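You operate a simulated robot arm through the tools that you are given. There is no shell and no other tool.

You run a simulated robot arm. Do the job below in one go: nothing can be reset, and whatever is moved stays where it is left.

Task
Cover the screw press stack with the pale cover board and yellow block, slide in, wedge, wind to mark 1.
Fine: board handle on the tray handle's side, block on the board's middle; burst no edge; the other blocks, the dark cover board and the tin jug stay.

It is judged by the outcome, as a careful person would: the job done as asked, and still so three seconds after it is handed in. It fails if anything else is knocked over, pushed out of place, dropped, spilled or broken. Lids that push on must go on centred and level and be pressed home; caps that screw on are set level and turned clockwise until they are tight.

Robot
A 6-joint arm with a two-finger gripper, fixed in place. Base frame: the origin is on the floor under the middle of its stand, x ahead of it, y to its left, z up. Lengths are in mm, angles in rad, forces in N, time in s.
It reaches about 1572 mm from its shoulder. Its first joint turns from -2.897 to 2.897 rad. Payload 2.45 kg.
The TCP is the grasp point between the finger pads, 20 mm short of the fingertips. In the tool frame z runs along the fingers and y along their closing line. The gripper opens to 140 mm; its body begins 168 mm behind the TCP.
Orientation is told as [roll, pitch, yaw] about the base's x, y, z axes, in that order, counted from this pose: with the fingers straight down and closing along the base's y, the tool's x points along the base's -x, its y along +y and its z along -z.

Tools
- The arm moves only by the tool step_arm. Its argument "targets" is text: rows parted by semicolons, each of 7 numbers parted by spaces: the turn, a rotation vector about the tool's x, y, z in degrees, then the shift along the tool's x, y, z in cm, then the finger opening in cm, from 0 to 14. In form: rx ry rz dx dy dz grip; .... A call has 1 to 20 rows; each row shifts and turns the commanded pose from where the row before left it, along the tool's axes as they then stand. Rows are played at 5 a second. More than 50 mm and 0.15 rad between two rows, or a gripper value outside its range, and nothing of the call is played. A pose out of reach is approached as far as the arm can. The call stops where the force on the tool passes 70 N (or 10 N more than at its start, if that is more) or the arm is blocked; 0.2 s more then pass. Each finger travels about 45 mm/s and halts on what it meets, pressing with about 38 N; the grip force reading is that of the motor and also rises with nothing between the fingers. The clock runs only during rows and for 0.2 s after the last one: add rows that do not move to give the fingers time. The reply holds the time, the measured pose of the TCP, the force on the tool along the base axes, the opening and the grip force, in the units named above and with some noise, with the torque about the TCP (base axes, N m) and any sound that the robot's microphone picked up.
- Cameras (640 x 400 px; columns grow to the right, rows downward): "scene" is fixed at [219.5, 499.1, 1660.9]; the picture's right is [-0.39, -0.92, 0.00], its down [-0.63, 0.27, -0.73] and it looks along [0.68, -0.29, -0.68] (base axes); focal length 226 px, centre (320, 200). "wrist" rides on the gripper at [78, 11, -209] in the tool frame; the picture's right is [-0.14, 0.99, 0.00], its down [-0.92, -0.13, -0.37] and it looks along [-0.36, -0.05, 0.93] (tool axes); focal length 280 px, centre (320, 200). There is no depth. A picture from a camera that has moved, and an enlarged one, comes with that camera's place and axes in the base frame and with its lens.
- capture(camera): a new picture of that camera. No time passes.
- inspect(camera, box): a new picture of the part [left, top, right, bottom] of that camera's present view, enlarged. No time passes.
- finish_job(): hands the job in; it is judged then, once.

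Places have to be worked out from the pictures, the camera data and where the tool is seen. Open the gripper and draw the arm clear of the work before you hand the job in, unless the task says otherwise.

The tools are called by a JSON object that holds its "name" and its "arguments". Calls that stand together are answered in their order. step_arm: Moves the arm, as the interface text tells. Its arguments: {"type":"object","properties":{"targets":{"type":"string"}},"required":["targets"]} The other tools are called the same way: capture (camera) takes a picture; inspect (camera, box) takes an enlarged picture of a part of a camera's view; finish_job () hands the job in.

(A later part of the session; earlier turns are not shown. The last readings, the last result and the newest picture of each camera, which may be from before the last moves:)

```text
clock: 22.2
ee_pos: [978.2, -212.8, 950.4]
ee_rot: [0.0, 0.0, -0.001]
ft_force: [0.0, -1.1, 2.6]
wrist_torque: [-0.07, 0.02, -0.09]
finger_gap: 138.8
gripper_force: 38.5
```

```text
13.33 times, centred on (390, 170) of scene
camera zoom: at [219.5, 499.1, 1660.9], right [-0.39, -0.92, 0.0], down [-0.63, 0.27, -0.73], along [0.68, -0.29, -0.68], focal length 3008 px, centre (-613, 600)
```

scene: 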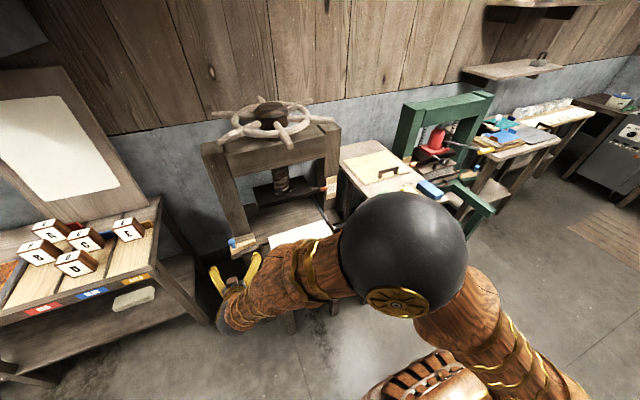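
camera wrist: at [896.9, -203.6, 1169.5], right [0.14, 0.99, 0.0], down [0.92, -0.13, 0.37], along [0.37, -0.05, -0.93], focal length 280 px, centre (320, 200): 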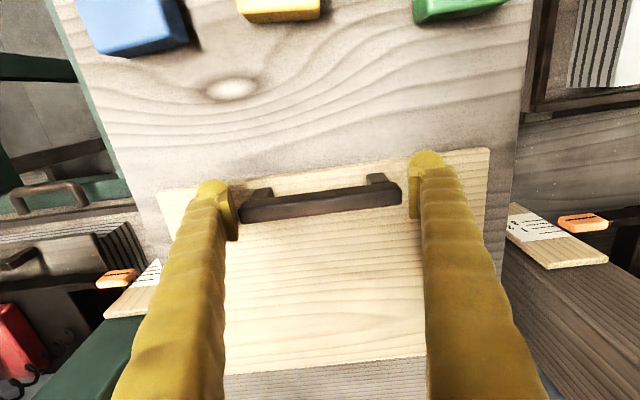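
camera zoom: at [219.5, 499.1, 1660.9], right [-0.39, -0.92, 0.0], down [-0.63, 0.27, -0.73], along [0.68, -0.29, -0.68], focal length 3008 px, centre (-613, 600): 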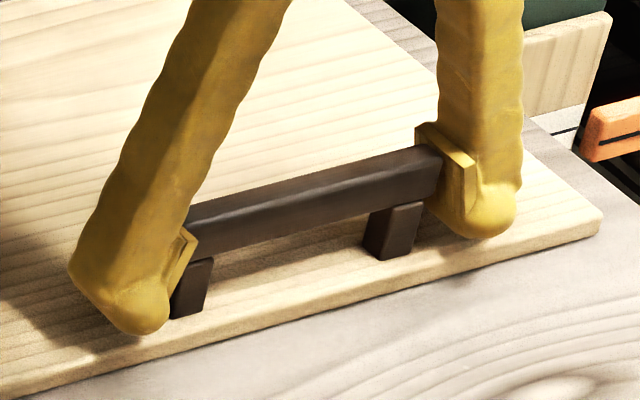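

The fingers stopped at 138.8 mm although I measured the handle at ~119 mm, so I check from the wrist camera what they met.

{"name": "inspect", "arguments": {"camera": "wrist", "box": [190, 130, 310, 260]}}

{"name": "inspect", "arguments": {"camera": "wrist", "box": [330, 130, 450, 260]}}

{"name": "capture", "arguments": {"camera": "wrist"}}

```text
3.08 times, centred on (250, 195) of wrist
camera zoom: at [899.3, -202.9, 1158.6], right [0.14, 0.99, 0.0], down [0.92, -0.13, 0.37], along [0.36, -0.05, -0.93], focal length 863 px, centre (535, 215)
```

zoom: 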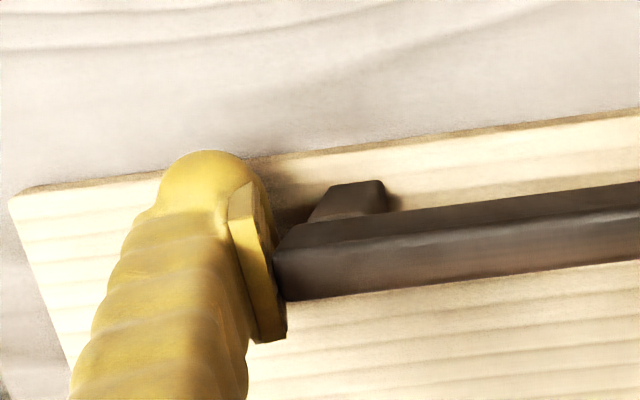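

```text
3.08 times, centred on (390, 195) of wrist
camera zoom: at [899.3, -202.9, 1158.6], right [0.14, 0.99, 0.0], down [0.92, -0.13, 0.37], along [0.36, -0.05, -0.93], focal length 863 px, centre (105, 215)
```

zoom: 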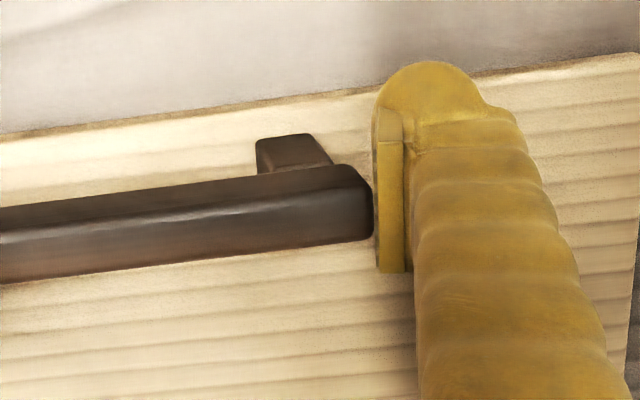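

```text
taken
camera wrist: at [899.3, -202.9, 1158.6], right [0.14, 0.99, 0.0], down [0.92, -0.13, 0.37], along [0.36, -0.05, -0.93], focal length 280 px, centre (320, 200)
```

wrist: 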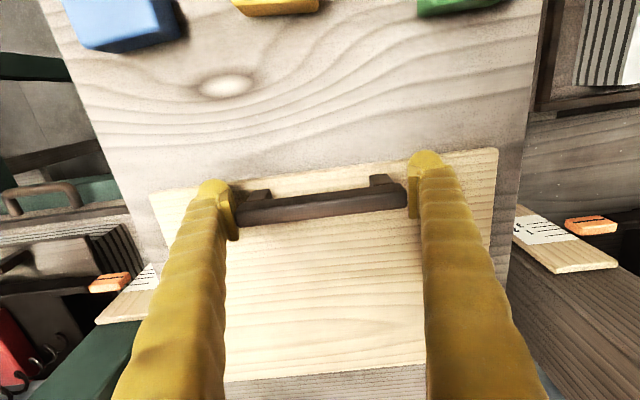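

The fingers are splayed into a V at this width (pads slanted), so clamping the handle's ends is a poor hold. I release, rise and look at the fingers nearly closed before gripping across the bar instead.

{"name": "step_arm", "arguments": {"targets": "0 0 0 0 0 0 14;0 0 0 0 0 0 14;0 0 0 0 0 -4 14;0 0 0 0 0 -4 14;0 0 0 0 0 -4 8;0 0 0 0 0 0 3;0 0 0 0 0 0 3;0 0 0 0 0 0 3;0 0 0 0 0 0 3;0 0 0 0 0 0 3;0 0 0 0 0 0 3;0 0 0 0 0 0 3"}}

{"name": "capture", "arguments": {"camera": "wrist"}}

{"name": "inspect", "arguments": {"camera": "scene", "box": [350, 110, 430, 180]}}

```text
clock: 24.8
ee_pos: [979.1, -211.3, 1068.4]
ee_rot: [0.001, -0.001, -0.002]
ft_force: [0.3, -0.8, 0.4]
wrist_torque: [0.01, -0.01, -0.01]
finger_gap: 29.9
gripper_force: 0.0
```

```text
taken
camera wrist: at [901.1, -201.0, 1277.2], right [0.14, 0.99, 0.0], down [0.92, -0.13, 0.37], along [0.36, -0.05, -0.93], focal length 280 px, centre (320, 200)
```

wrist: 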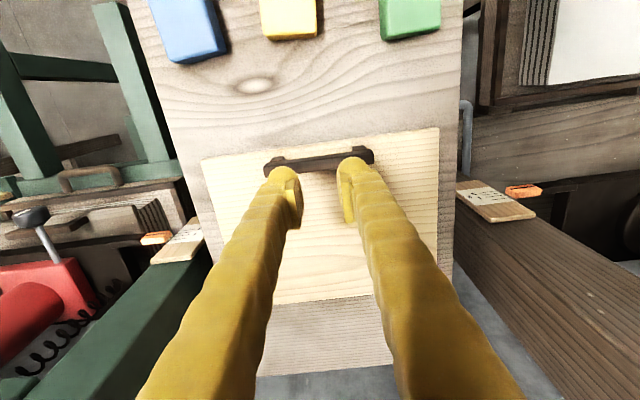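

```text
5.71 times, centred on (390, 145) of scene
camera zoom: at [219.5, 499.1, 1660.9], right [-0.39, -0.92, 0.0], down [-0.63, 0.27, -0.73], along [0.68, -0.29, -0.68], focal length 1289 px, centre (-80, 514)
```

zoom: 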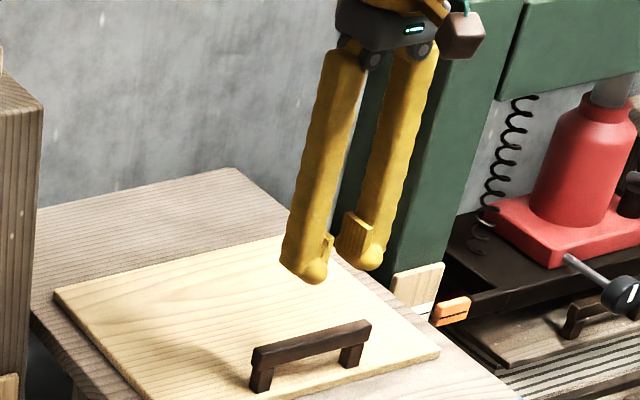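

{"name": "inspect", "arguments": {"camera": "wrist", "box": [250, 140, 400, 240]}}

{"name": "inspect", "arguments": {"camera": "scene", "box": [380, 130, 415, 165]}}

```text
4.00 times, centred on (325, 190) of wrist
camera zoom: at [901.1, -201.0, 1277.2], right [0.14, 0.99, 0.0], down [0.92, -0.13, 0.37], along [0.36, -0.05, -0.93], focal length 1122 px, centre (300, 240)
```

zoom: 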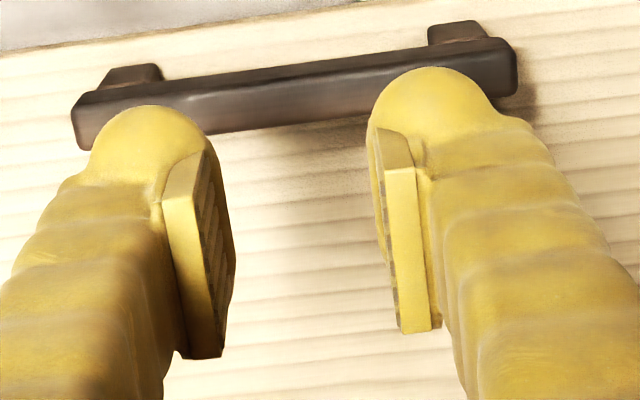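

```text
11.43 times, centred on (398, 148) of scene
camera zoom: at [219.5, 499.1, 1660.9], right [-0.39, -0.92, 0.0], down [-0.63, 0.27, -0.73], along [0.68, -0.29, -0.68], focal length 2578 px, centre (-566, 800)
```

zoom: 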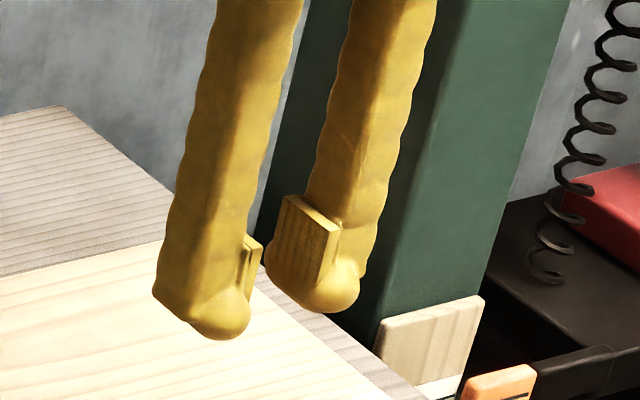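

For small gaps the pads are nearly parallel, so I turn the gripper 90° to grip across the bar (closing along x).

{"name": "step_arm", "arguments": {"targets": "0 0 8.2 0 0 0 6;0 0 8.2 0 0 0 6;0 0 8.2 0 0 0 6;0 0 8.2 0 0 0 6;0 0 8.2 0 0 0 6;0 0 8.2 0 0 0 6;0 0 8.2 0 0 0 6;0 0 8.2 0 0 0 6;0 0 8.2 0 0 0 6;0 0 8.2 0 0 0 6;0 0 8 0 0 0 6;0 0 0 0 0 0 6"}}

{"name": "capture", "arguments": {"camera": "wrist"}}

{"name": "inspect", "arguments": {"camera": "scene", "box": [350, 110, 430, 180]}}

```text
clock: 27.4
ee_pos: [977.4, -213.8, 1069.9]
ee_rot: [0.0, -0.001, -1.573]
ft_force: [-0.1, -0.4, 0.7]
wrist_torque: [0.03, 0.03, 0.01]
finger_gap: 60.0
gripper_force: 0.0
```

```text
taken
camera wrist: at [988.5, -135.3, 1278.6], right [0.99, -0.14, 0.0], down [-0.13, -0.92, 0.37], along [-0.05, -0.36, -0.93], focal length 280 px, centre (320, 200)
```

wrist: 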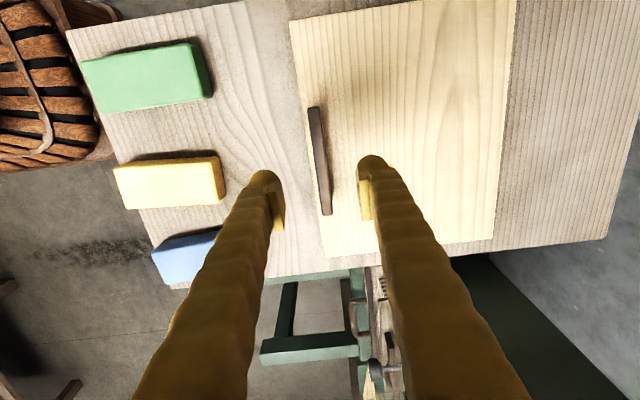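

```text
5.71 times, centred on (390, 145) of scene
camera zoom: at [219.5, 499.1, 1660.9], right [-0.39, -0.92, 0.0], down [-0.63, 0.27, -0.73], along [0.68, -0.29, -0.68], focal length 1289 px, centre (-80, 514)
```

zoom: 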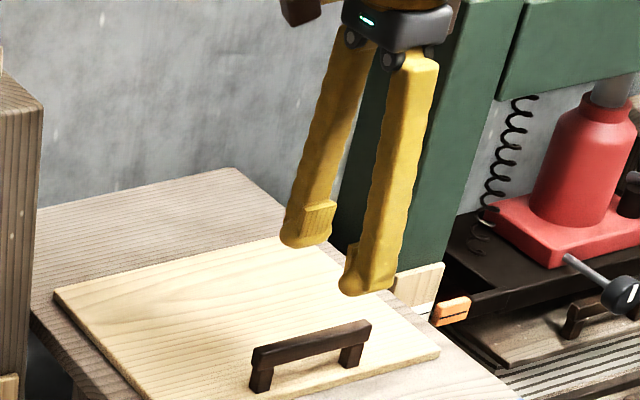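

Aligned over the bar. I lower so the bar lies between the pads and close.

{"name": "step_arm", "arguments": {"targets": "0 0 0 0 0 3.5 6;0 0 0 0 0 3.5 6;0 0 0 0 0 3.4 6;0 0 0 0 0 0 6"}}

{"name": "capture", "arguments": {"camera": "wrist"}}

{"name": "inspect", "arguments": {"camera": "scene", "box": [370, 150, 410, 185]}}

```text
clock: 28.4
ee_pos: [973.8, -212.0, 967.2]
ee_rot: [-0.001, -0.001, -1.573]
ft_force: [0.5, 0.0, -1.1]
wrist_torque: [-0.01, 0.03, -0.02]
finger_gap: 60.0
gripper_force: 0.1
```

```text
taken
camera wrist: at [985.1, -134.2, 1175.1], right [0.99, -0.14, 0.0], down [-0.13, -0.92, 0.37], along [-0.05, -0.37, -0.93], focal length 280 px, centre (320, 200)
```

wrist: 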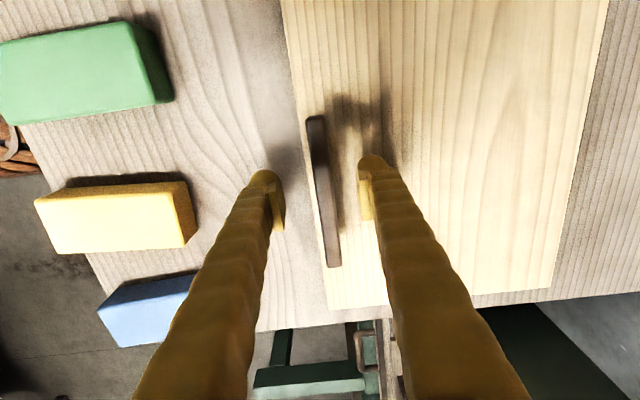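

```text
11.43 times, centred on (390, 168) of scene
camera zoom: at [219.5, 499.1, 1660.9], right [-0.39, -0.92, 0.0], down [-0.63, 0.27, -0.73], along [0.68, -0.29, -0.68], focal length 2578 px, centre (-480, 571)
```

zoom: 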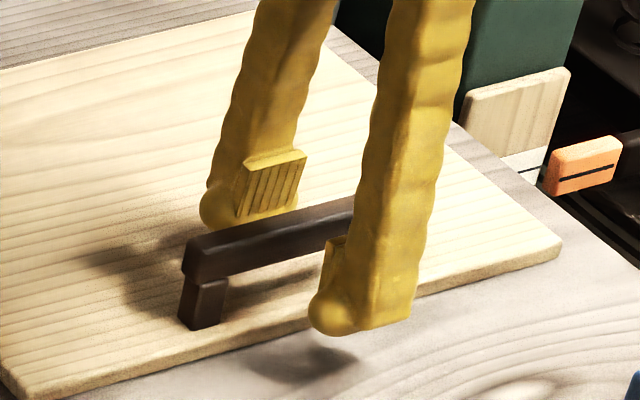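

I correct a few millimetres and close on the bar.

{"name": "step_arm", "arguments": {"targets": "0 0 0 -0.2 0.35 0 6;0 0 0 0 0 0 3;0 0 0 0 0 0 3;0 0 0 0 0 0 0;0 0 0 0 0 0 0;0 0 0 0 0 0 0;0 0 0 0 0 0 0;0 0 0 0 0 0 0"}}

{"name": "inspect", "arguments": {"camera": "scene", "box": [370, 150, 410, 185]}}

{"name": "capture", "arguments": {"camera": "wrist"}}

```text
clock: 30.2
ee_pos: [979.1, -215.1, 966.2]
ee_rot: [-0.002, 0.002, -1.572]
ft_force: [-0.6, -0.3, 0.2]
wrist_torque: [0.02, -0.02, -0.14]
finger_gap: 12.4
gripper_force: 38.3
```

```text
11.43 times, centred on (390, 168) of scene
camera zoom: at [219.5, 499.1, 1660.9], right [-0.39, -0.92, 0.0], down [-0.63, 0.27, -0.73], along [0.68, -0.29, -0.68], focal length 2578 px, centre (-480, 571)
```

zoom: 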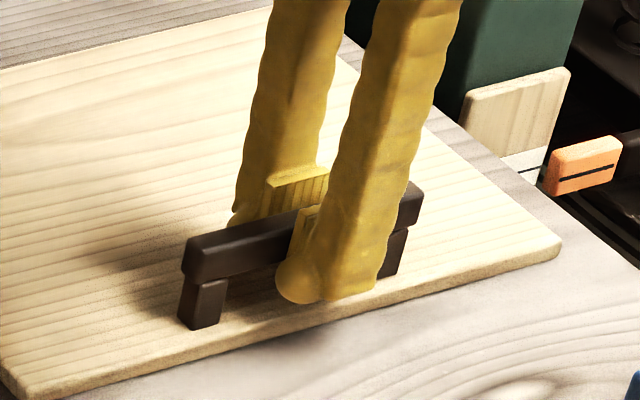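

```text
taken
camera wrist: at [989.7, -136.7, 1174.7], right [0.99, -0.14, 0.0], down [-0.13, -0.92, 0.37], along [-0.05, -0.37, -0.93], focal length 280 px, centre (320, 200)
```

wrist: 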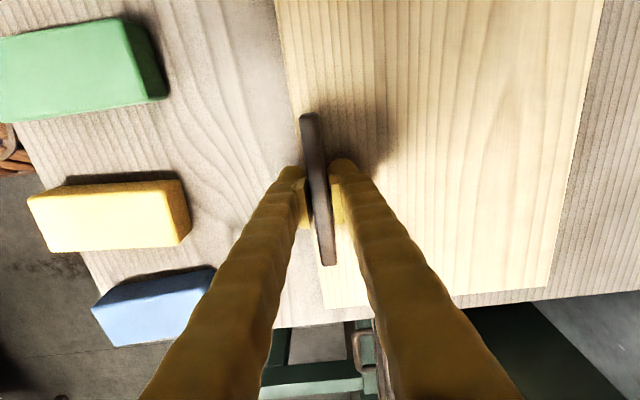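

The bar is held at 12.4 mm. I lift slowly by 15 mm and check sag and force.

{"name": "step_arm", "arguments": {"targets": "0 0 0 0 0 -0.3 0;0 0 0 0 0 -0.4 0;0 0 0 0 0 -0.4 0;0 0 0 0 0 -0.4 0;0 0 0 0 0 0 0"}}

{"name": "inspect", "arguments": {"camera": "scene", "box": [345, 135, 425, 195]}}

{"name": "capture", "arguments": {"camera": "wrist"}}

```text
clock: 31.4
ee_pos: [981.2, -217.0, 981.1]
ee_rot: [0.001, -0.001, -1.57]
ft_force: [0.8, 0.2, -2.0]
wrist_torque: [-0.01, -0.01, 0.0]
finger_gap: 12.4
gripper_force: 38.2
```

```text
6.67 times, centred on (385, 165) of scene
camera zoom: at [219.5, 499.1, 1660.9], right [-0.39, -0.92, 0.0], down [-0.63, 0.27, -0.73], along [0.68, -0.29, -0.68], focal length 1504 px, centre (-113, 433)
```

zoom: 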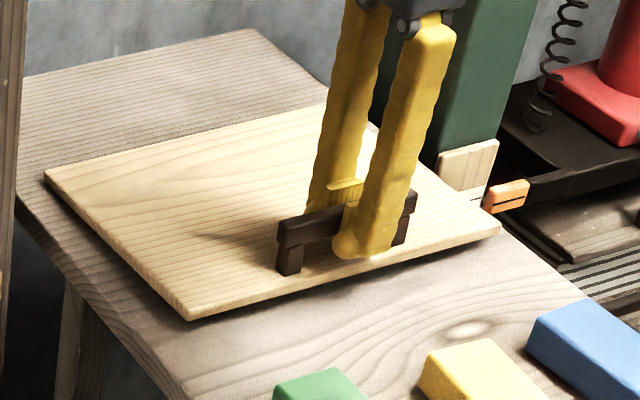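

```text
taken
camera wrist: at [991.7, -138.8, 1190.0], right [0.99, -0.14, 0.0], down [-0.13, -0.92, 0.37], along [-0.05, -0.37, -0.93], focal length 280 px, centre (320, 200)
```

wrist: 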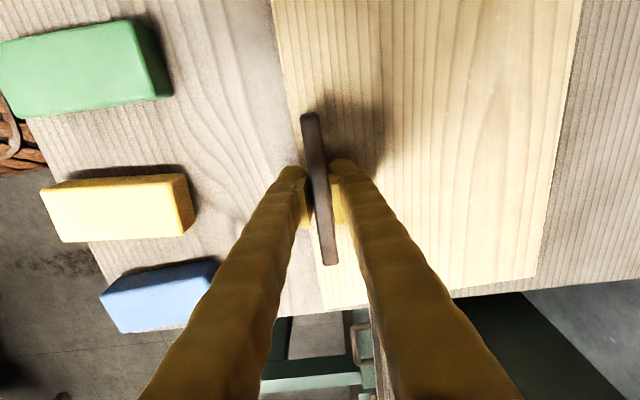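

The near side has risen; I lift further to see whether the far edge follows.

{"name": "step_arm", "arguments": {"targets": "0 0 0 0 0 -0.6 0;0 0 0 0 0 -0.6 0;0 0 0 0 0 -0.6 0;0 0 0 0 0 -0.6 0;0 0 0 0 0 -0.6 0;0 0 0 0 0 0 0"}}

{"name": "inspect", "arguments": {"camera": "scene", "box": [345, 125, 425, 195]}}

{"name": "capture", "arguments": {"camera": "wrist"}}

```text
clock: 32.8
ee_pos: [982.5, -216.6, 1012.4]
ee_rot: [0.0, 0.0, -1.573]
ft_force: [0.4, 0.7, -3.8]
wrist_torque: [-0.02, 0.31, 0.0]
finger_gap: 12.7
gripper_force: 38.0
```

```text
5.71 times, centred on (385, 160) of scene
camera zoom: at [219.5, 499.1, 1660.9], right [-0.39, -0.92, 0.0], down [-0.63, 0.27, -0.73], along [0.68, -0.29, -0.68], focal length 1289 px, centre (-51, 429)
```

zoom: 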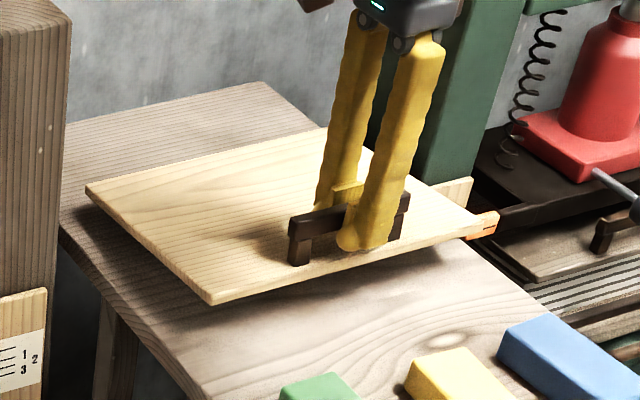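

```text
taken
camera wrist: at [992.2, -137.9, 1220.7], right [0.99, -0.14, 0.0], down [-0.13, -0.92, 0.37], along [-0.05, -0.36, -0.93], focal length 280 px, centre (320, 200)
```

wrist: 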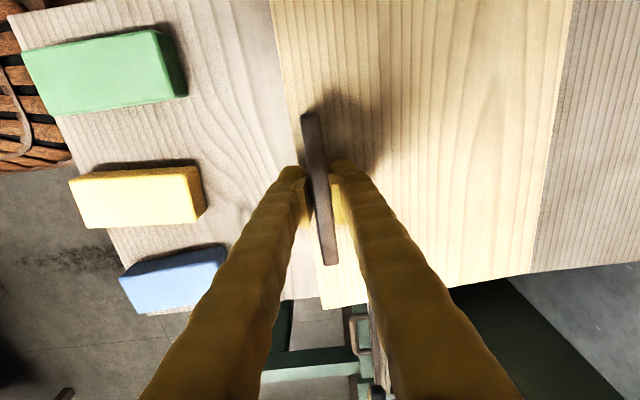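

The board hangs freely (≈0.39 kg) with about 4° sag at the far side. I lift clear of the blocks, levelling it by tilting the tool 4°.

{"name": "step_arm", "arguments": {"targets": "0 0 0 0 0 -1 0;0 0 0 0 0 -2 0;-1 0 0 0 0 -2 0;-1 0 0 0 0 -2 0;-1 0 0 0 0 -1 0;-1 0 0 0 0 -0.5 0;0 0 0 0 0 0 0"}}

{"name": "inspect", "arguments": {"camera": "scene", "box": [335, 100, 435, 190]}}

{"name": "capture", "arguments": {"camera": "wrist"}}

```text
clock: 34.4
ee_pos: [978.7, -215.1, 1096.8]
ee_rot: [0.07, 0.0, -1.571]
ft_force: [0.0, 0.0, -3.8]
wrist_torque: [0.01, 0.3, 0.03]
finger_gap: 12.5
gripper_force: 37.9
```

```text
4.44 times, centred on (385, 145) of scene
camera zoom: at [219.5, 499.1, 1660.9], right [-0.39, -0.92, 0.0], down [-0.63, 0.27, -0.73], along [0.68, -0.29, -0.68], focal length 1003 px, centre (31, 444)
```

zoom: 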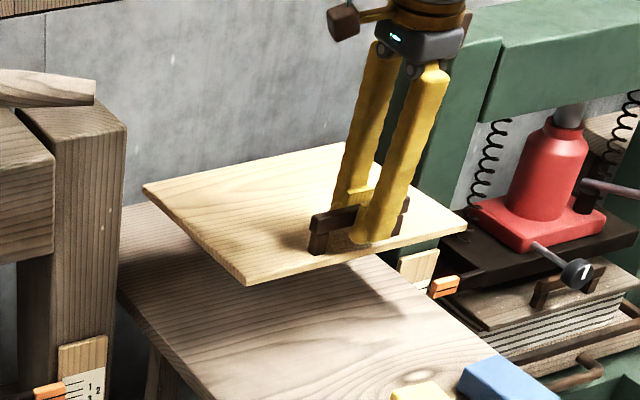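

```text
taken
camera wrist: at [976.0, -138.0, 1305.3], right [0.99, -0.14, 0.07], down [-0.15, -0.92, 0.36], along [0.01, -0.36, -0.93], focal length 280 px, centre (320, 200)
```

wrist: 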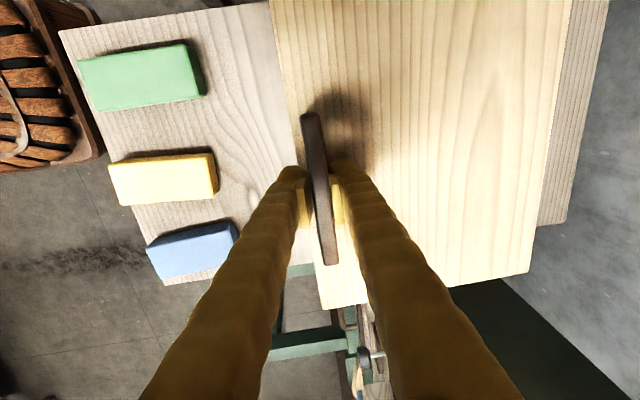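

The board is level now and steady. I carry it back (−x) clear of the posts, then sideways (+y) towards the stack.

{"name": "step_arm", "arguments": {"targets": "0 0 0 0 -1.5 -0.1 0;0 0 0 0 -2.5 -0.18 0;0 0 0 0 -3.5 -0.25 0;0 0 0 0 -3.5 -0.25 0;0 0 0 0 -3.5 -0.25 0;0 0 0 0 -3.5 -0.25 0;0 0 0 0 -2.9 -0.2 0;0 0 0 0 -2 -0.14 0;0 0 0 0 -1.2 -0.08 0;0 0 0 0 0 0 0"}}

{"name": "step_arm", "arguments": {"targets": "0 0 0 1.5 0 0 0;0 0 0 2.5 0 0 0;0 0 0 3.5 0 0 0;0 0 0 3.5 0 0 0;0 0 0 3.5 0 0 0;0 0 0 3.5 0 0 0;0 0 0 3.5 0 0 0;0 0 0 3.5 0 0 0;0 0 0 3.5 0 0 0;0 0 0 3.5 0 0 0;0 0 0 3.5 0 0 0;0 0 0 3.5 0 0 0;0 0 0 3.5 0 0 0;0 0 0 3.5 0 0 0;0 0 0 3.2 0 0 0;0 0 0 2.5 0 0 0;0 0 0 1 0 0 0;0 0 0 0 0 0 0"}}

{"name": "capture", "arguments": {"camera": "scene"}}

{"name": "capture", "arguments": {"camera": "wrist"}}

```text
clock: 36.6
ee_pos: [738.7, -214.0, 1098.0]
ee_rot: [0.07, 0.001, -1.574]
ft_force: [0.2, -0.1, -3.1]
wrist_torque: [-0.01, 0.32, 0.02]
finger_gap: 12.4
gripper_force: 38.5
```

```text
clock: 40.4
ee_pos: [740.9, 311.2, 1097.1]
ee_rot: [0.071, -0.001, -1.57]
ft_force: [-0.5, 0.1, -2.7]
wrist_torque: [0.03, 0.32, 0.01]
finger_gap: 12.5
gripper_force: 37.6
```

```text
taken
```

scene: 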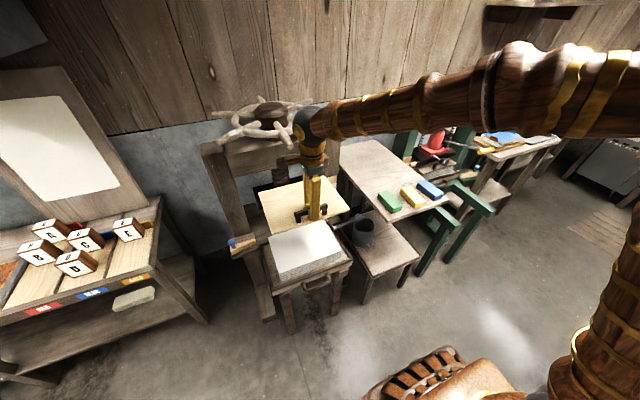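

```text
taken
camera wrist: at [737.3, 389.2, 1305.0], right [0.99, -0.14, 0.07], down [-0.15, -0.92, 0.36], along [0.01, -0.37, -0.93], focal length 280 px, centre (320, 200)
```

wrist: 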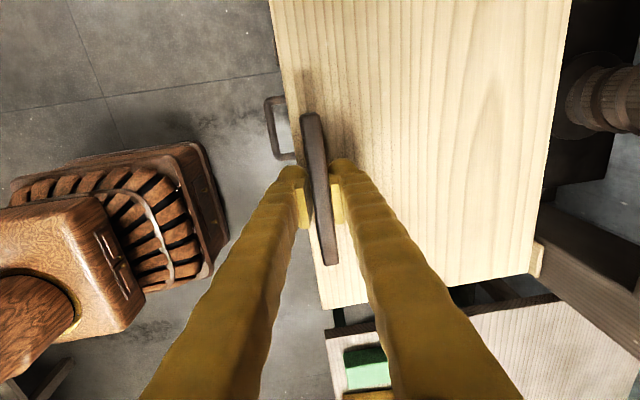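

Holding steady, level. I lower to about 20 mm above the stack while aligning to its centre.

{"name": "step_arm", "arguments": {"targets": "0 0 0 0.14 -0.27 1.5 0;0 0 0 0.14 -0.27 2.5 0;0 0 0 0.14 -0.27 3.5 0;0 0 0 0.14 -0.27 3.5 0;0 0 0 0.14 -0.27 3.5 0;0 0 0 0.14 -0.27 3.5 0;0 0 0 0.14 -0.27 3.3 0;0 0 0 0.12 -0.24 2.3 0;0 0 0 0 0 1 0;0 0 0 0 0 0 0"}}

{"name": "inspect", "arguments": {"camera": "scene", "box": [240, 190, 360, 300]}}

{"name": "capture", "arguments": {"camera": "wrist"}}

```text
clock: 42.6
ee_pos: [734.4, 321.6, 848.7]
ee_rot: [0.068, 0.0, -1.574]
ft_force: [0.9, 0.2, -3.5]
wrist_torque: [0.02, 0.33, 0.0]
finger_gap: 12.5
gripper_force: 38.7
```

```text
3.64 times, centred on (300, 245) of scene
camera zoom: at [219.5, 499.1, 1660.9], right [-0.39, -0.92, 0.0], down [-0.63, 0.27, -0.73], along [0.68, -0.29, -0.68], focal length 820 px, centre (393, 36)
```

zoom: 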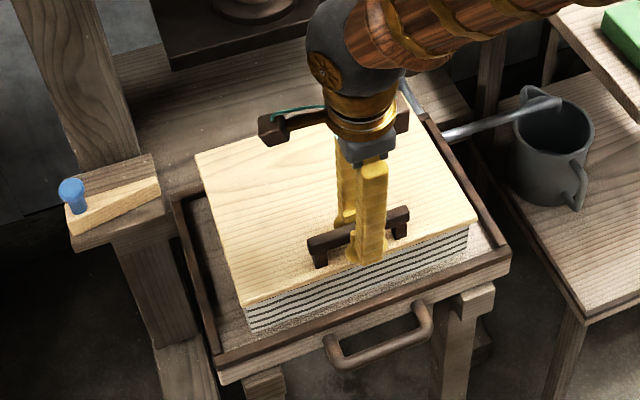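

```text
taken
camera wrist: at [731.1, 400.6, 1058.2], right [0.99, -0.14, 0.07], down [-0.15, -0.92, 0.36], along [0.01, -0.37, -0.93], focal length 280 px, centre (320, 200)
```

wrist: 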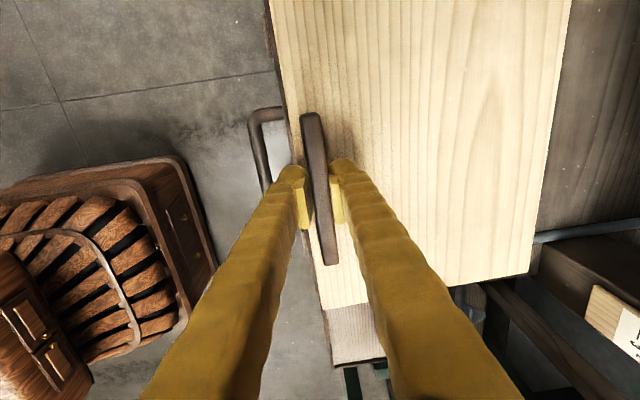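

The board hovers over the stack. I zoom in to check how its edges line up with the stack.

{"name": "inspect", "arguments": {"camera": "scene", "box": [255, 225, 335, 285]}}

{"name": "inspect", "arguments": {"camera": "scene", "box": [235, 205, 285, 250]}}

{"name": "inspect", "arguments": {"camera": "scene", "box": [300, 200, 360, 260]}}

```text
6.67 times, centred on (295, 255) of scene
camera zoom: at [219.5, 499.1, 1660.9], right [-0.39, -0.92, 0.0], down [-0.63, 0.27, -0.73], along [0.68, -0.29, -0.68], focal length 1504 px, centre (487, -167)
```

zoom: 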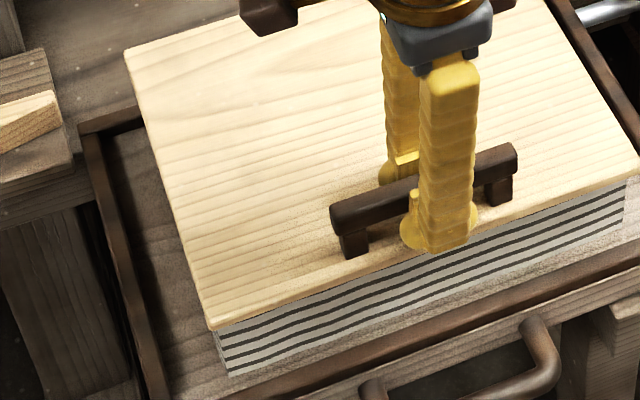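

```text
8.89 times, centred on (260, 228) of scene
camera zoom: at [219.5, 499.1, 1660.9], right [-0.39, -0.92, 0.0], down [-0.63, 0.27, -0.73], along [0.68, -0.29, -0.68], focal length 2005 px, centre (853, -44)
```

zoom: 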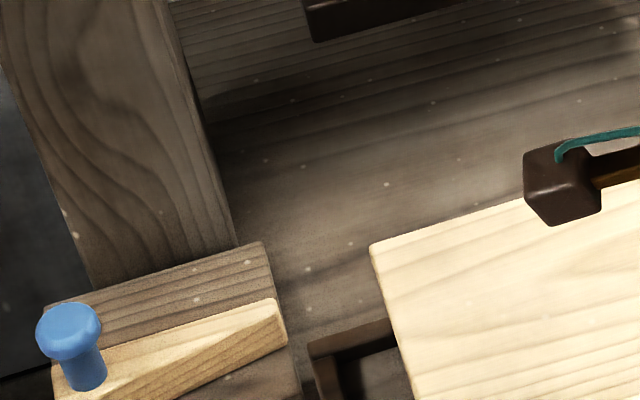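

```text
6.67 times, centred on (330, 230) of scene
camera zoom: at [219.5, 499.1, 1660.9], right [-0.39, -0.92, 0.0], down [-0.63, 0.27, -0.73], along [0.68, -0.29, -0.68], focal length 1504 px, centre (253, 0)
```

zoom: 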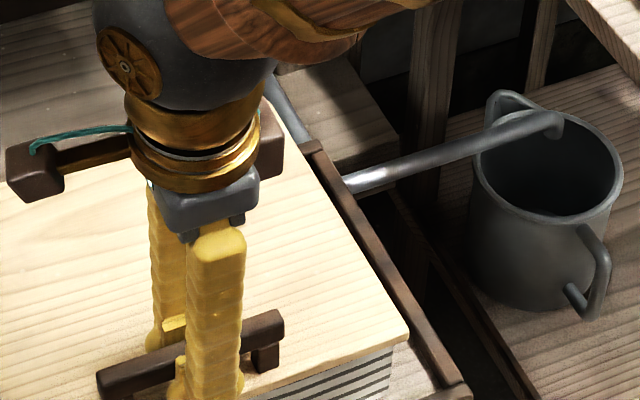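

Edges line up within a few millimetres; I shift 4 mm in +x and lower gently, watching the weight come off.

{"name": "step_arm", "arguments": {"targets": "0 0 0 0 0.4 0 0;0 0 0 0 -0.1 0.7 0;0 0 0 0 -0.05 0.7 0;0 0 0 0 0 0 0"}}

{"name": "step_arm", "arguments": {"targets": "0 0 0 0 -0.02 0.2 0;0 0 0 0 -0.02 0.2 0;0 0 0 0 0 0 0"}}

```text
clock: 43.6
ee_pos: [738.1, 320.8, 836.3]
ee_rot: [0.071, -0.001, -1.572]
ft_force: [-0.5, 0.0, -2.9]
wrist_torque: [-0.02, 0.34, 0.02]
finger_gap: 12.8
gripper_force: 37.7
```

```text
clock: 44.4
ee_pos: [739.9, 321.5, 832.7]
ee_rot: [0.071, 0.001, -1.572]
ft_force: [0.7, 0.2, -3.7]
wrist_torque: [0.11, 0.17, -0.03]
finger_gap: 12.4
gripper_force: 37.7
```

The torque has changed, hinting at first contact. I look before going on.

{"name": "inspect", "arguments": {"camera": "scene", "box": [255, 225, 335, 285]}}

{"name": "inspect", "arguments": {"camera": "scene", "box": [300, 210, 350, 250]}}

{"name": "inspect", "arguments": {"camera": "scene", "box": [255, 250, 295, 280]}}

```text
6.67 times, centred on (295, 255) of scene
camera zoom: at [219.5, 499.1, 1660.9], right [-0.39, -0.92, 0.0], down [-0.63, 0.27, -0.73], along [0.68, -0.29, -0.68], focal length 1504 px, centre (487, -167)
```

zoom: 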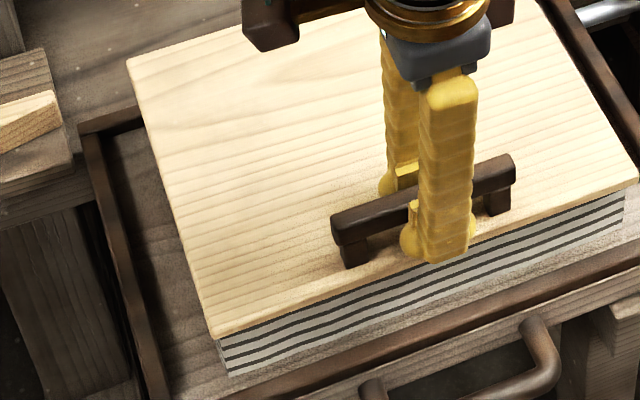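

```text
10.00 times, centred on (325, 230) of scene
camera zoom: at [219.5, 499.1, 1660.9], right [-0.39, -0.92, 0.0], down [-0.63, 0.27, -0.73], along [0.68, -0.29, -0.68], focal length 2256 px, centre (270, -100)
```

zoom: 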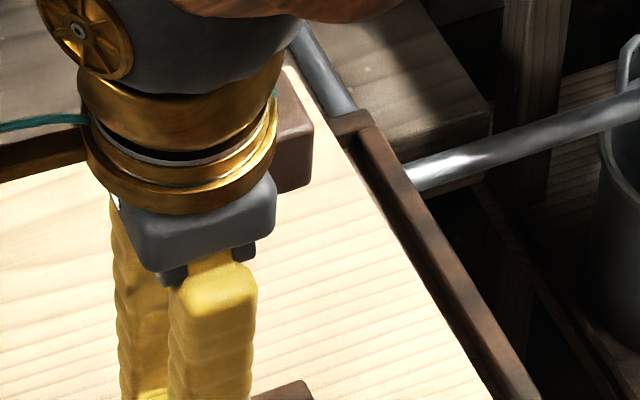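

```text
13.33 times, centred on (275, 265) of scene
camera zoom: at [219.5, 499.1, 1660.9], right [-0.39, -0.92, 0.0], down [-0.63, 0.27, -0.73], along [0.68, -0.29, -0.68], focal length 3008 px, centre (920, -667)
```

zoom: 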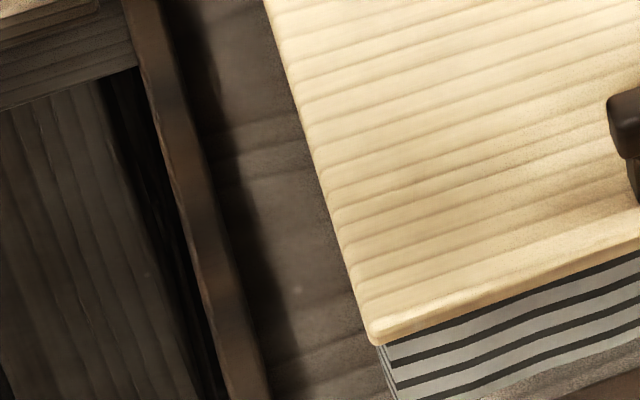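

Alignment looks right. I lower another few millimetres gently until the stack carries the board.

{"name": "step_arm", "arguments": {"targets": "0 0 0 0 0 0.1 0;0 0 0 0 0 0.1 0;0 0 0 0 0 0 0"}}

{"name": "step_arm", "arguments": {"targets": "0 0 0 0 0 0.1 0;0 0 0 0 0 0.1 0;0 0 0 0 0 0 0"}}

```text
clock: 45.2
ee_pos: [737.5, 321.8, 830.7]
ee_rot: [0.071, -0.001, -1.573]
ft_force: [0.5, 0.0, -2.5]
wrist_torque: [0.04, 0.06, 0.04]
finger_gap: 12.4
gripper_force: 37.7
```

```text
clock: 46.0
ee_pos: [739.4, 323.2, 828.7]
ee_rot: [0.069, 0.0, -1.571]
ft_force: [0.3, -0.5, -1.5]
wrist_torque: [-0.06, 0.02, -0.05]
finger_gap: 12.5
gripper_force: 38.1
```

{"name": "step_arm", "arguments": {"targets": "0 0 0 0 0 0.1 0;0 0 0 0 0 0.1 0;0 0 0 0 0 0 0"}}

{"name": "inspect", "arguments": {"camera": "scene", "box": [255, 225, 335, 285]}}

```text
clock: 46.8
ee_pos: [739.6, 322.0, 825.9]
ee_rot: [0.069, 0.0, -1.571]
ft_force: [3.1, 2.3, 5.3]
wrist_torque: [0.15, -0.07, -0.02]
finger_gap: 12.3
gripper_force: 37.8
```

```text
6.67 times, centred on (295, 255) of scene
camera zoom: at [219.5, 499.1, 1660.9], right [-0.39, -0.92, 0.0], down [-0.63, 0.27, -0.73], along [0.68, -0.29, -0.68], focal length 1504 px, centre (487, -167)
```

zoom: 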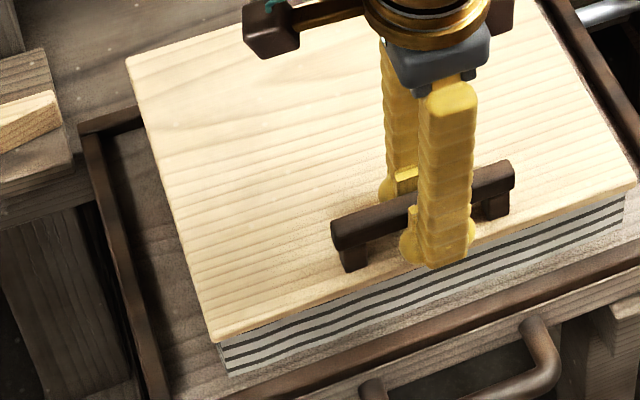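

The board rests on the stack (upward force 5 N). I relax the push slightly and open.

{"name": "step_arm", "arguments": {"targets": "0 0 0 0 0 -0.1 0;0 0 0 0 0 0 2;0 0 0 0 0 0 4;0 0 0 0 0 0 6;0 0 0 0 0 0 6;0 0 0 0 0 0 6"}}

{"name": "inspect", "arguments": {"camera": "scene", "box": [255, 225, 335, 285]}}

{"name": "capture", "arguments": {"camera": "wrist"}}

```text
clock: 48.2
ee_pos: [738.0, 322.2, 826.7]
ee_rot: [0.07, 0.001, -1.573]
ft_force: [0.1, 0.2, -0.5]
wrist_torque: [0.0, 0.0, 0.0]
finger_gap: 60.1
gripper_force: 0.1
```

```text
6.67 times, centred on (295, 255) of scene
camera zoom: at [219.5, 499.1, 1660.9], right [-0.39, -0.92, 0.0], down [-0.63, 0.27, -0.73], along [0.68, -0.29, -0.68], focal length 1504 px, centre (487, -167)
```

zoom: 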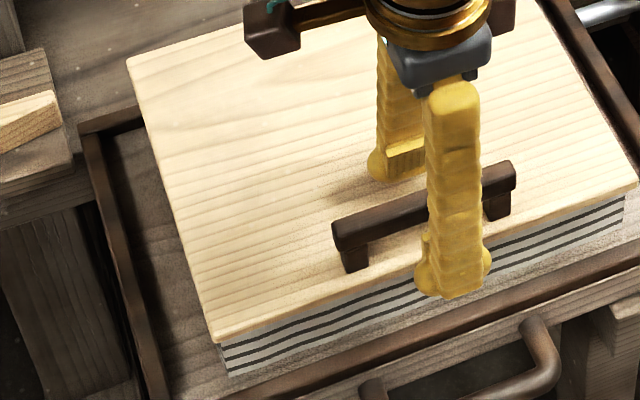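

```text
taken
camera wrist: at [733.8, 399.9, 1035.8], right [0.99, -0.14, 0.07], down [-0.15, -0.92, 0.36], along [0.01, -0.37, -0.93], focal length 280 px, centre (320, 200)
```

wrist: 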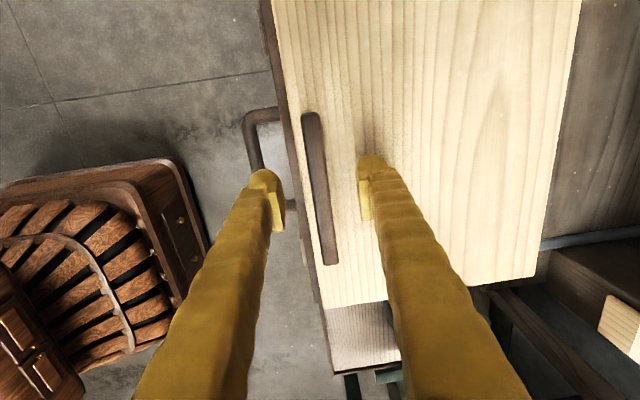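

The board is down, level, handle towards the tray handle. I rise straight up and turn the gripper back for the yellow block.

{"name": "step_arm", "arguments": {"targets": "0 0 0 0 0.1 -1.5 6;0 0 0 0 0.3 -4 6;0 0 0 0 0.3 -4.4 6;0 0 0 0 0.3 -4.4 6;0 0 0 0 0.3 -4.4 6;0 0 0 0 0.3 -4.4 6;4 0 0 0 0 -3 6;0 0 -8.2 0 0 0 6;0 0 -8.2 0 0 0 6;0 0 -8.2 0 0 0 6;0 0 -8.2 0 0 0 6;0 0 -8.2 0 0 0 8;0 0 -8.2 0 0 0 9;0 0 -8.2 0 0 0 9;0 0 -8.2 0 0 0 9;0 0 -8.2 0 0 0 9;0 0 -8.2 0 0 0 9;0 0 -3.2 0 0 0 9;0 0 0 0 0 0 9"}}

{"name": "capture", "arguments": {"camera": "wrist"}}

{"name": "inspect", "arguments": {"camera": "scene", "box": [230, 180, 370, 290]}}

```text
clock: 52.2
ee_pos: [737.1, 322.2, 1088.3]
ee_rot: [0.001, 0.0, -0.084]
ft_force: [-0.4, 0.3, -0.2]
wrist_torque: [0.01, -0.01, -0.02]
finger_gap: 89.9
gripper_force: 0.0
```

```text
taken
camera wrist: at [658.8, 339.9, 1297.6], right [0.22, 0.98, 0.0], down [0.91, -0.2, 0.37], along [0.36, -0.08, -0.93], focal length 280 px, centre (320, 200)
```

wrist: 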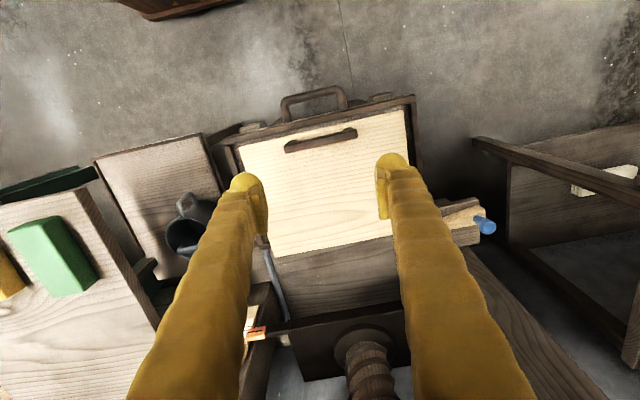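

```text
3.64 times, centred on (300, 235) of scene
camera zoom: at [219.5, 499.1, 1660.9], right [-0.39, -0.92, 0.0], down [-0.63, 0.27, -0.73], along [0.68, -0.29, -0.68], focal length 820 px, centre (393, 73)
```

zoom: 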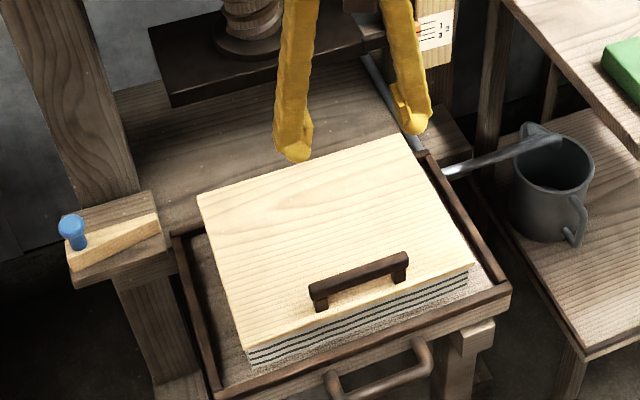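

I measure the placed board from here for centring the block.

{"name": "inspect", "arguments": {"camera": "wrist", "box": [220, 80, 430, 270]}}

{"name": "inspect", "arguments": {"camera": "wrist", "box": [240, 260, 430, 400]}}

```text
2.11 times, centred on (325, 175) of wrist
camera zoom: at [658.8, 339.9, 1297.6], right [0.22, 0.98, 0.0], down [0.91, -0.2, 0.37], along [0.36, -0.08, -0.93], focal length 590 px, centre (310, 253)
```

zoom: 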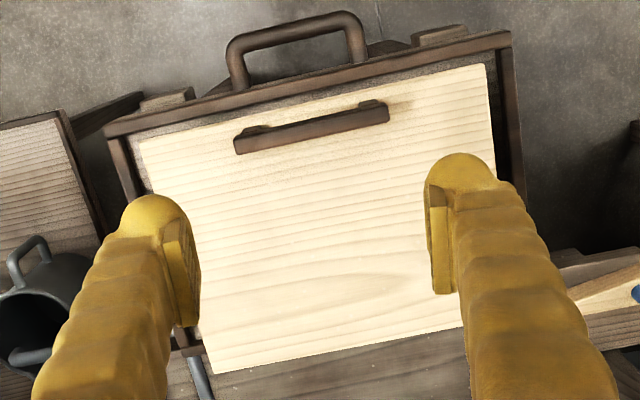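

```text
2.86 times, centred on (335, 330) of wrist
camera zoom: at [658.8, 339.9, 1297.6], right [0.22, 0.98, 0.0], down [0.91, -0.2, 0.37], along [0.36, -0.08, -0.93], focal length 801 px, centre (277, -171)
```

zoom: 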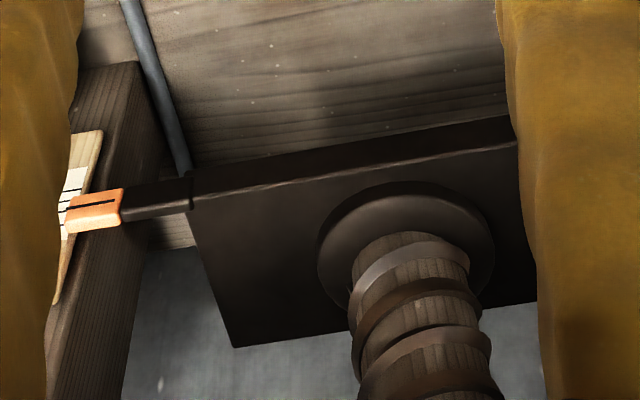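

Board placed at x 723–959, y 171–474 (centre ≈(841.5, 321.5)). Now I travel to above the yellow block.

{"name": "step_arm", "arguments": {"targets": "0 0 0 -0.79 -4.46 0.1 9;0 0 0 -0.79 -4.46 0.1 9;0 0 0 -0.79 -4.46 0.1 9;0 0 0 -0.79 -4.46 0.1 9;0 0 0 -0.79 -4.46 0.1 9;0 0 0 -0.79 -4.46 0.1 9;0 0 0 -0.79 -4.46 0.1 9;0 0 0 -0.79 -4.46 0.1 9;0 0 0 -0.79 -4.46 0.3 9;0 0 0 -0.79 -4.46 0.3 9;0 0 0 -0.79 -4.46 0.6 9;0 0 0 -0.78 -4.46 0.8 9;0 0 0 0 0 0 9"}}

{"name": "capture", "arguments": {"camera": "wrist"}}

{"name": "inspect", "arguments": {"camera": "wrist", "box": [220, 90, 420, 250]}}

```text
clock: 55.0
ee_pos: [784.0, -220.0, 1060.3]
ee_rot: [0.001, 0.0, -0.084]
ft_force: [0.9, 0.3, -0.3]
wrist_torque: [-0.01, 0.0, 0.0]
finger_gap: 90.2
gripper_force: 0.1
```

```text
taken
camera wrist: at [706.5, -202.5, 1268.5], right [0.22, 0.98, 0.0], down [0.91, -0.2, 0.37], along [0.36, -0.08, -0.93], focal length 280 px, centre (320, 200)
```

wrist: 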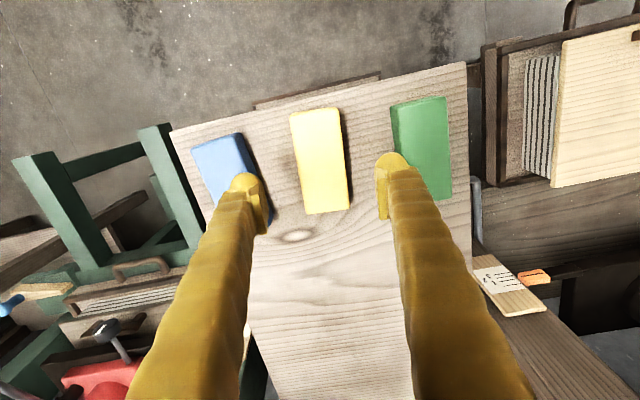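

```text
2.50 times, centred on (320, 170) of wrist
camera zoom: at [706.5, -202.5, 1268.5], right [0.22, 0.98, 0.0], down [0.91, -0.2, 0.37], along [0.36, -0.08, -0.93], focal length 701 px, centre (320, 275)
```

zoom: 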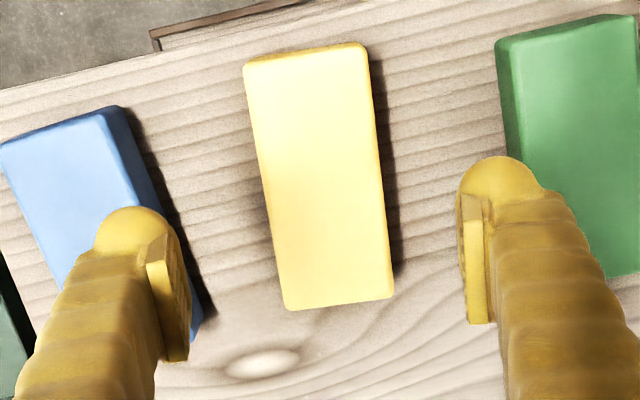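

Block centre ≈(785.5,−219.1), top z≈953; blue's edge is near y≈−292, so I use a 68 mm opening and lower between the blocks.

{"name": "step_arm", "arguments": {"targets": "0 0 0 -0.14 0.1 0 6.8;0 0 0 0 0 2 6.8;0 0 0 0 0 3 6.8;0 0 0 0 0 3 6.8;0 0 0 0 0 0 6.8"}}

{"name": "capture", "arguments": {"camera": "wrist"}}

{"name": "inspect", "arguments": {"camera": "scene", "box": [380, 165, 450, 215]}}

```text
clock: 56.2
ee_pos: [788.3, -218.0, 980.8]
ee_rot: [-0.001, 0.0, -0.083]
ft_force: [0.4, -0.5, -0.3]
wrist_torque: [0.0, -0.04, 0.01]
finger_gap: 67.9
gripper_force: 0.1
```

```text
taken
camera wrist: at [710.1, -201.7, 1189.8], right [0.22, 0.98, 0.0], down [0.91, -0.21, 0.37], along [0.36, -0.08, -0.93], focal length 280 px, centre (320, 200)
```

wrist: 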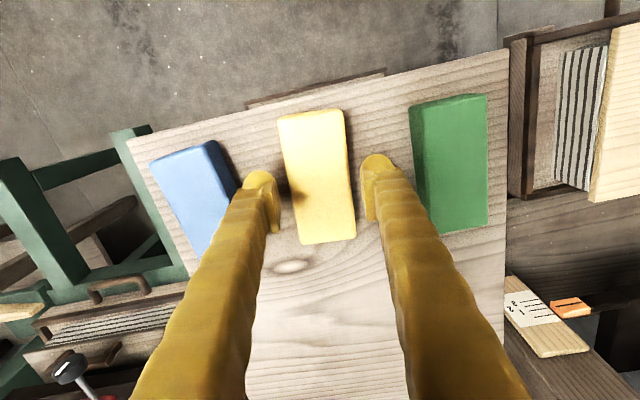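

```text
8.00 times, centred on (415, 190) of scene
camera zoom: at [219.5, 499.1, 1660.9], right [-0.39, -0.92, 0.0], down [-0.63, 0.27, -0.73], along [0.68, -0.29, -0.68], focal length 1805 px, centre (-440, 280)
```

zoom: 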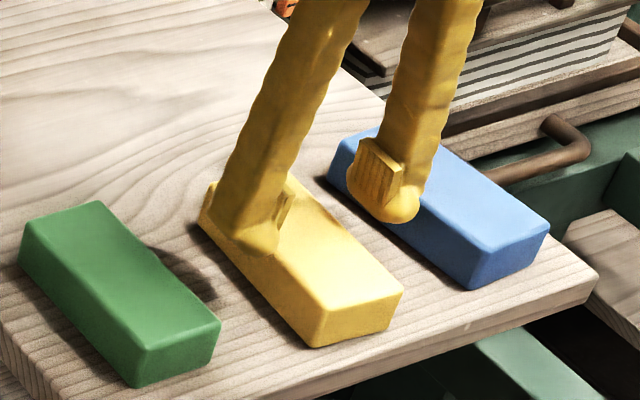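

The fingers straddle yellow with room to blue and green. I lower the rest and close.

{"name": "step_arm", "arguments": {"targets": "0 0 0 0.05 -0.05 1 6.8;0 0 0 0 0 1 6.8;0 0 0 0 0 1 6.8;0 0 0 0 0 0.5 6.8;0 0 0 0 0 0 6.8"}}

{"name": "inspect", "arguments": {"camera": "scene", "box": [380, 165, 450, 215]}}

{"name": "inspect", "arguments": {"camera": "wrist", "box": [220, 90, 420, 250]}}

```text
clock: 57.4
ee_pos: [787.7, -218.3, 945.5]
ee_rot: [0.001, 0.002, -0.084]
ft_force: [-0.2, 0.4, -0.2]
wrist_torque: [0.01, 0.0, 0.0]
finger_gap: 68.1
gripper_force: 0.1
```

```text
8.00 times, centred on (415, 190) of scene
camera zoom: at [219.5, 499.1, 1660.9], right [-0.39, -0.92, 0.0], down [-0.63, 0.27, -0.73], along [0.68, -0.29, -0.68], focal length 1805 px, centre (-440, 280)
```

zoom: 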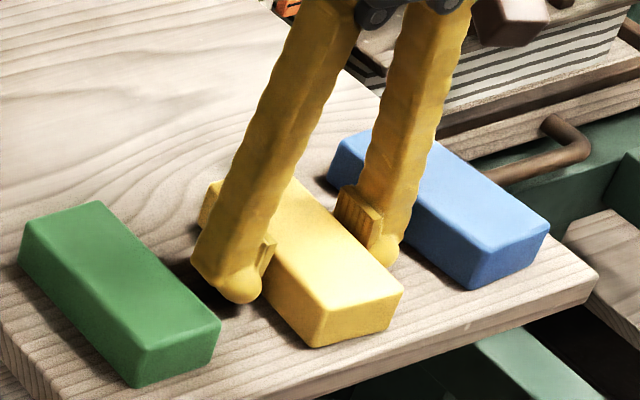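

```text
2.50 times, centred on (320, 170) of wrist
camera zoom: at [709.9, -200.7, 1153.7], right [0.22, 0.98, 0.0], down [0.91, -0.21, 0.37], along [0.36, -0.08, -0.93], focal length 701 px, centre (320, 275)
```

zoom: 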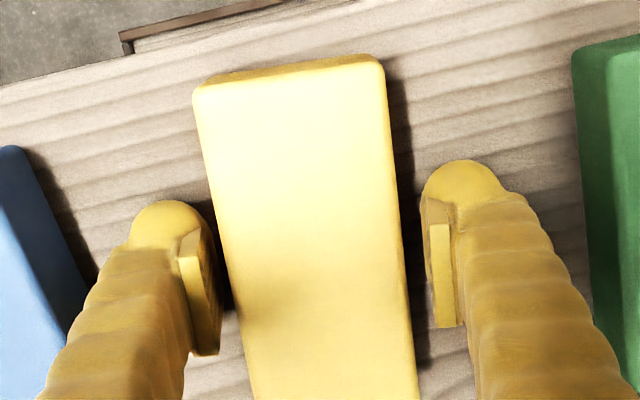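

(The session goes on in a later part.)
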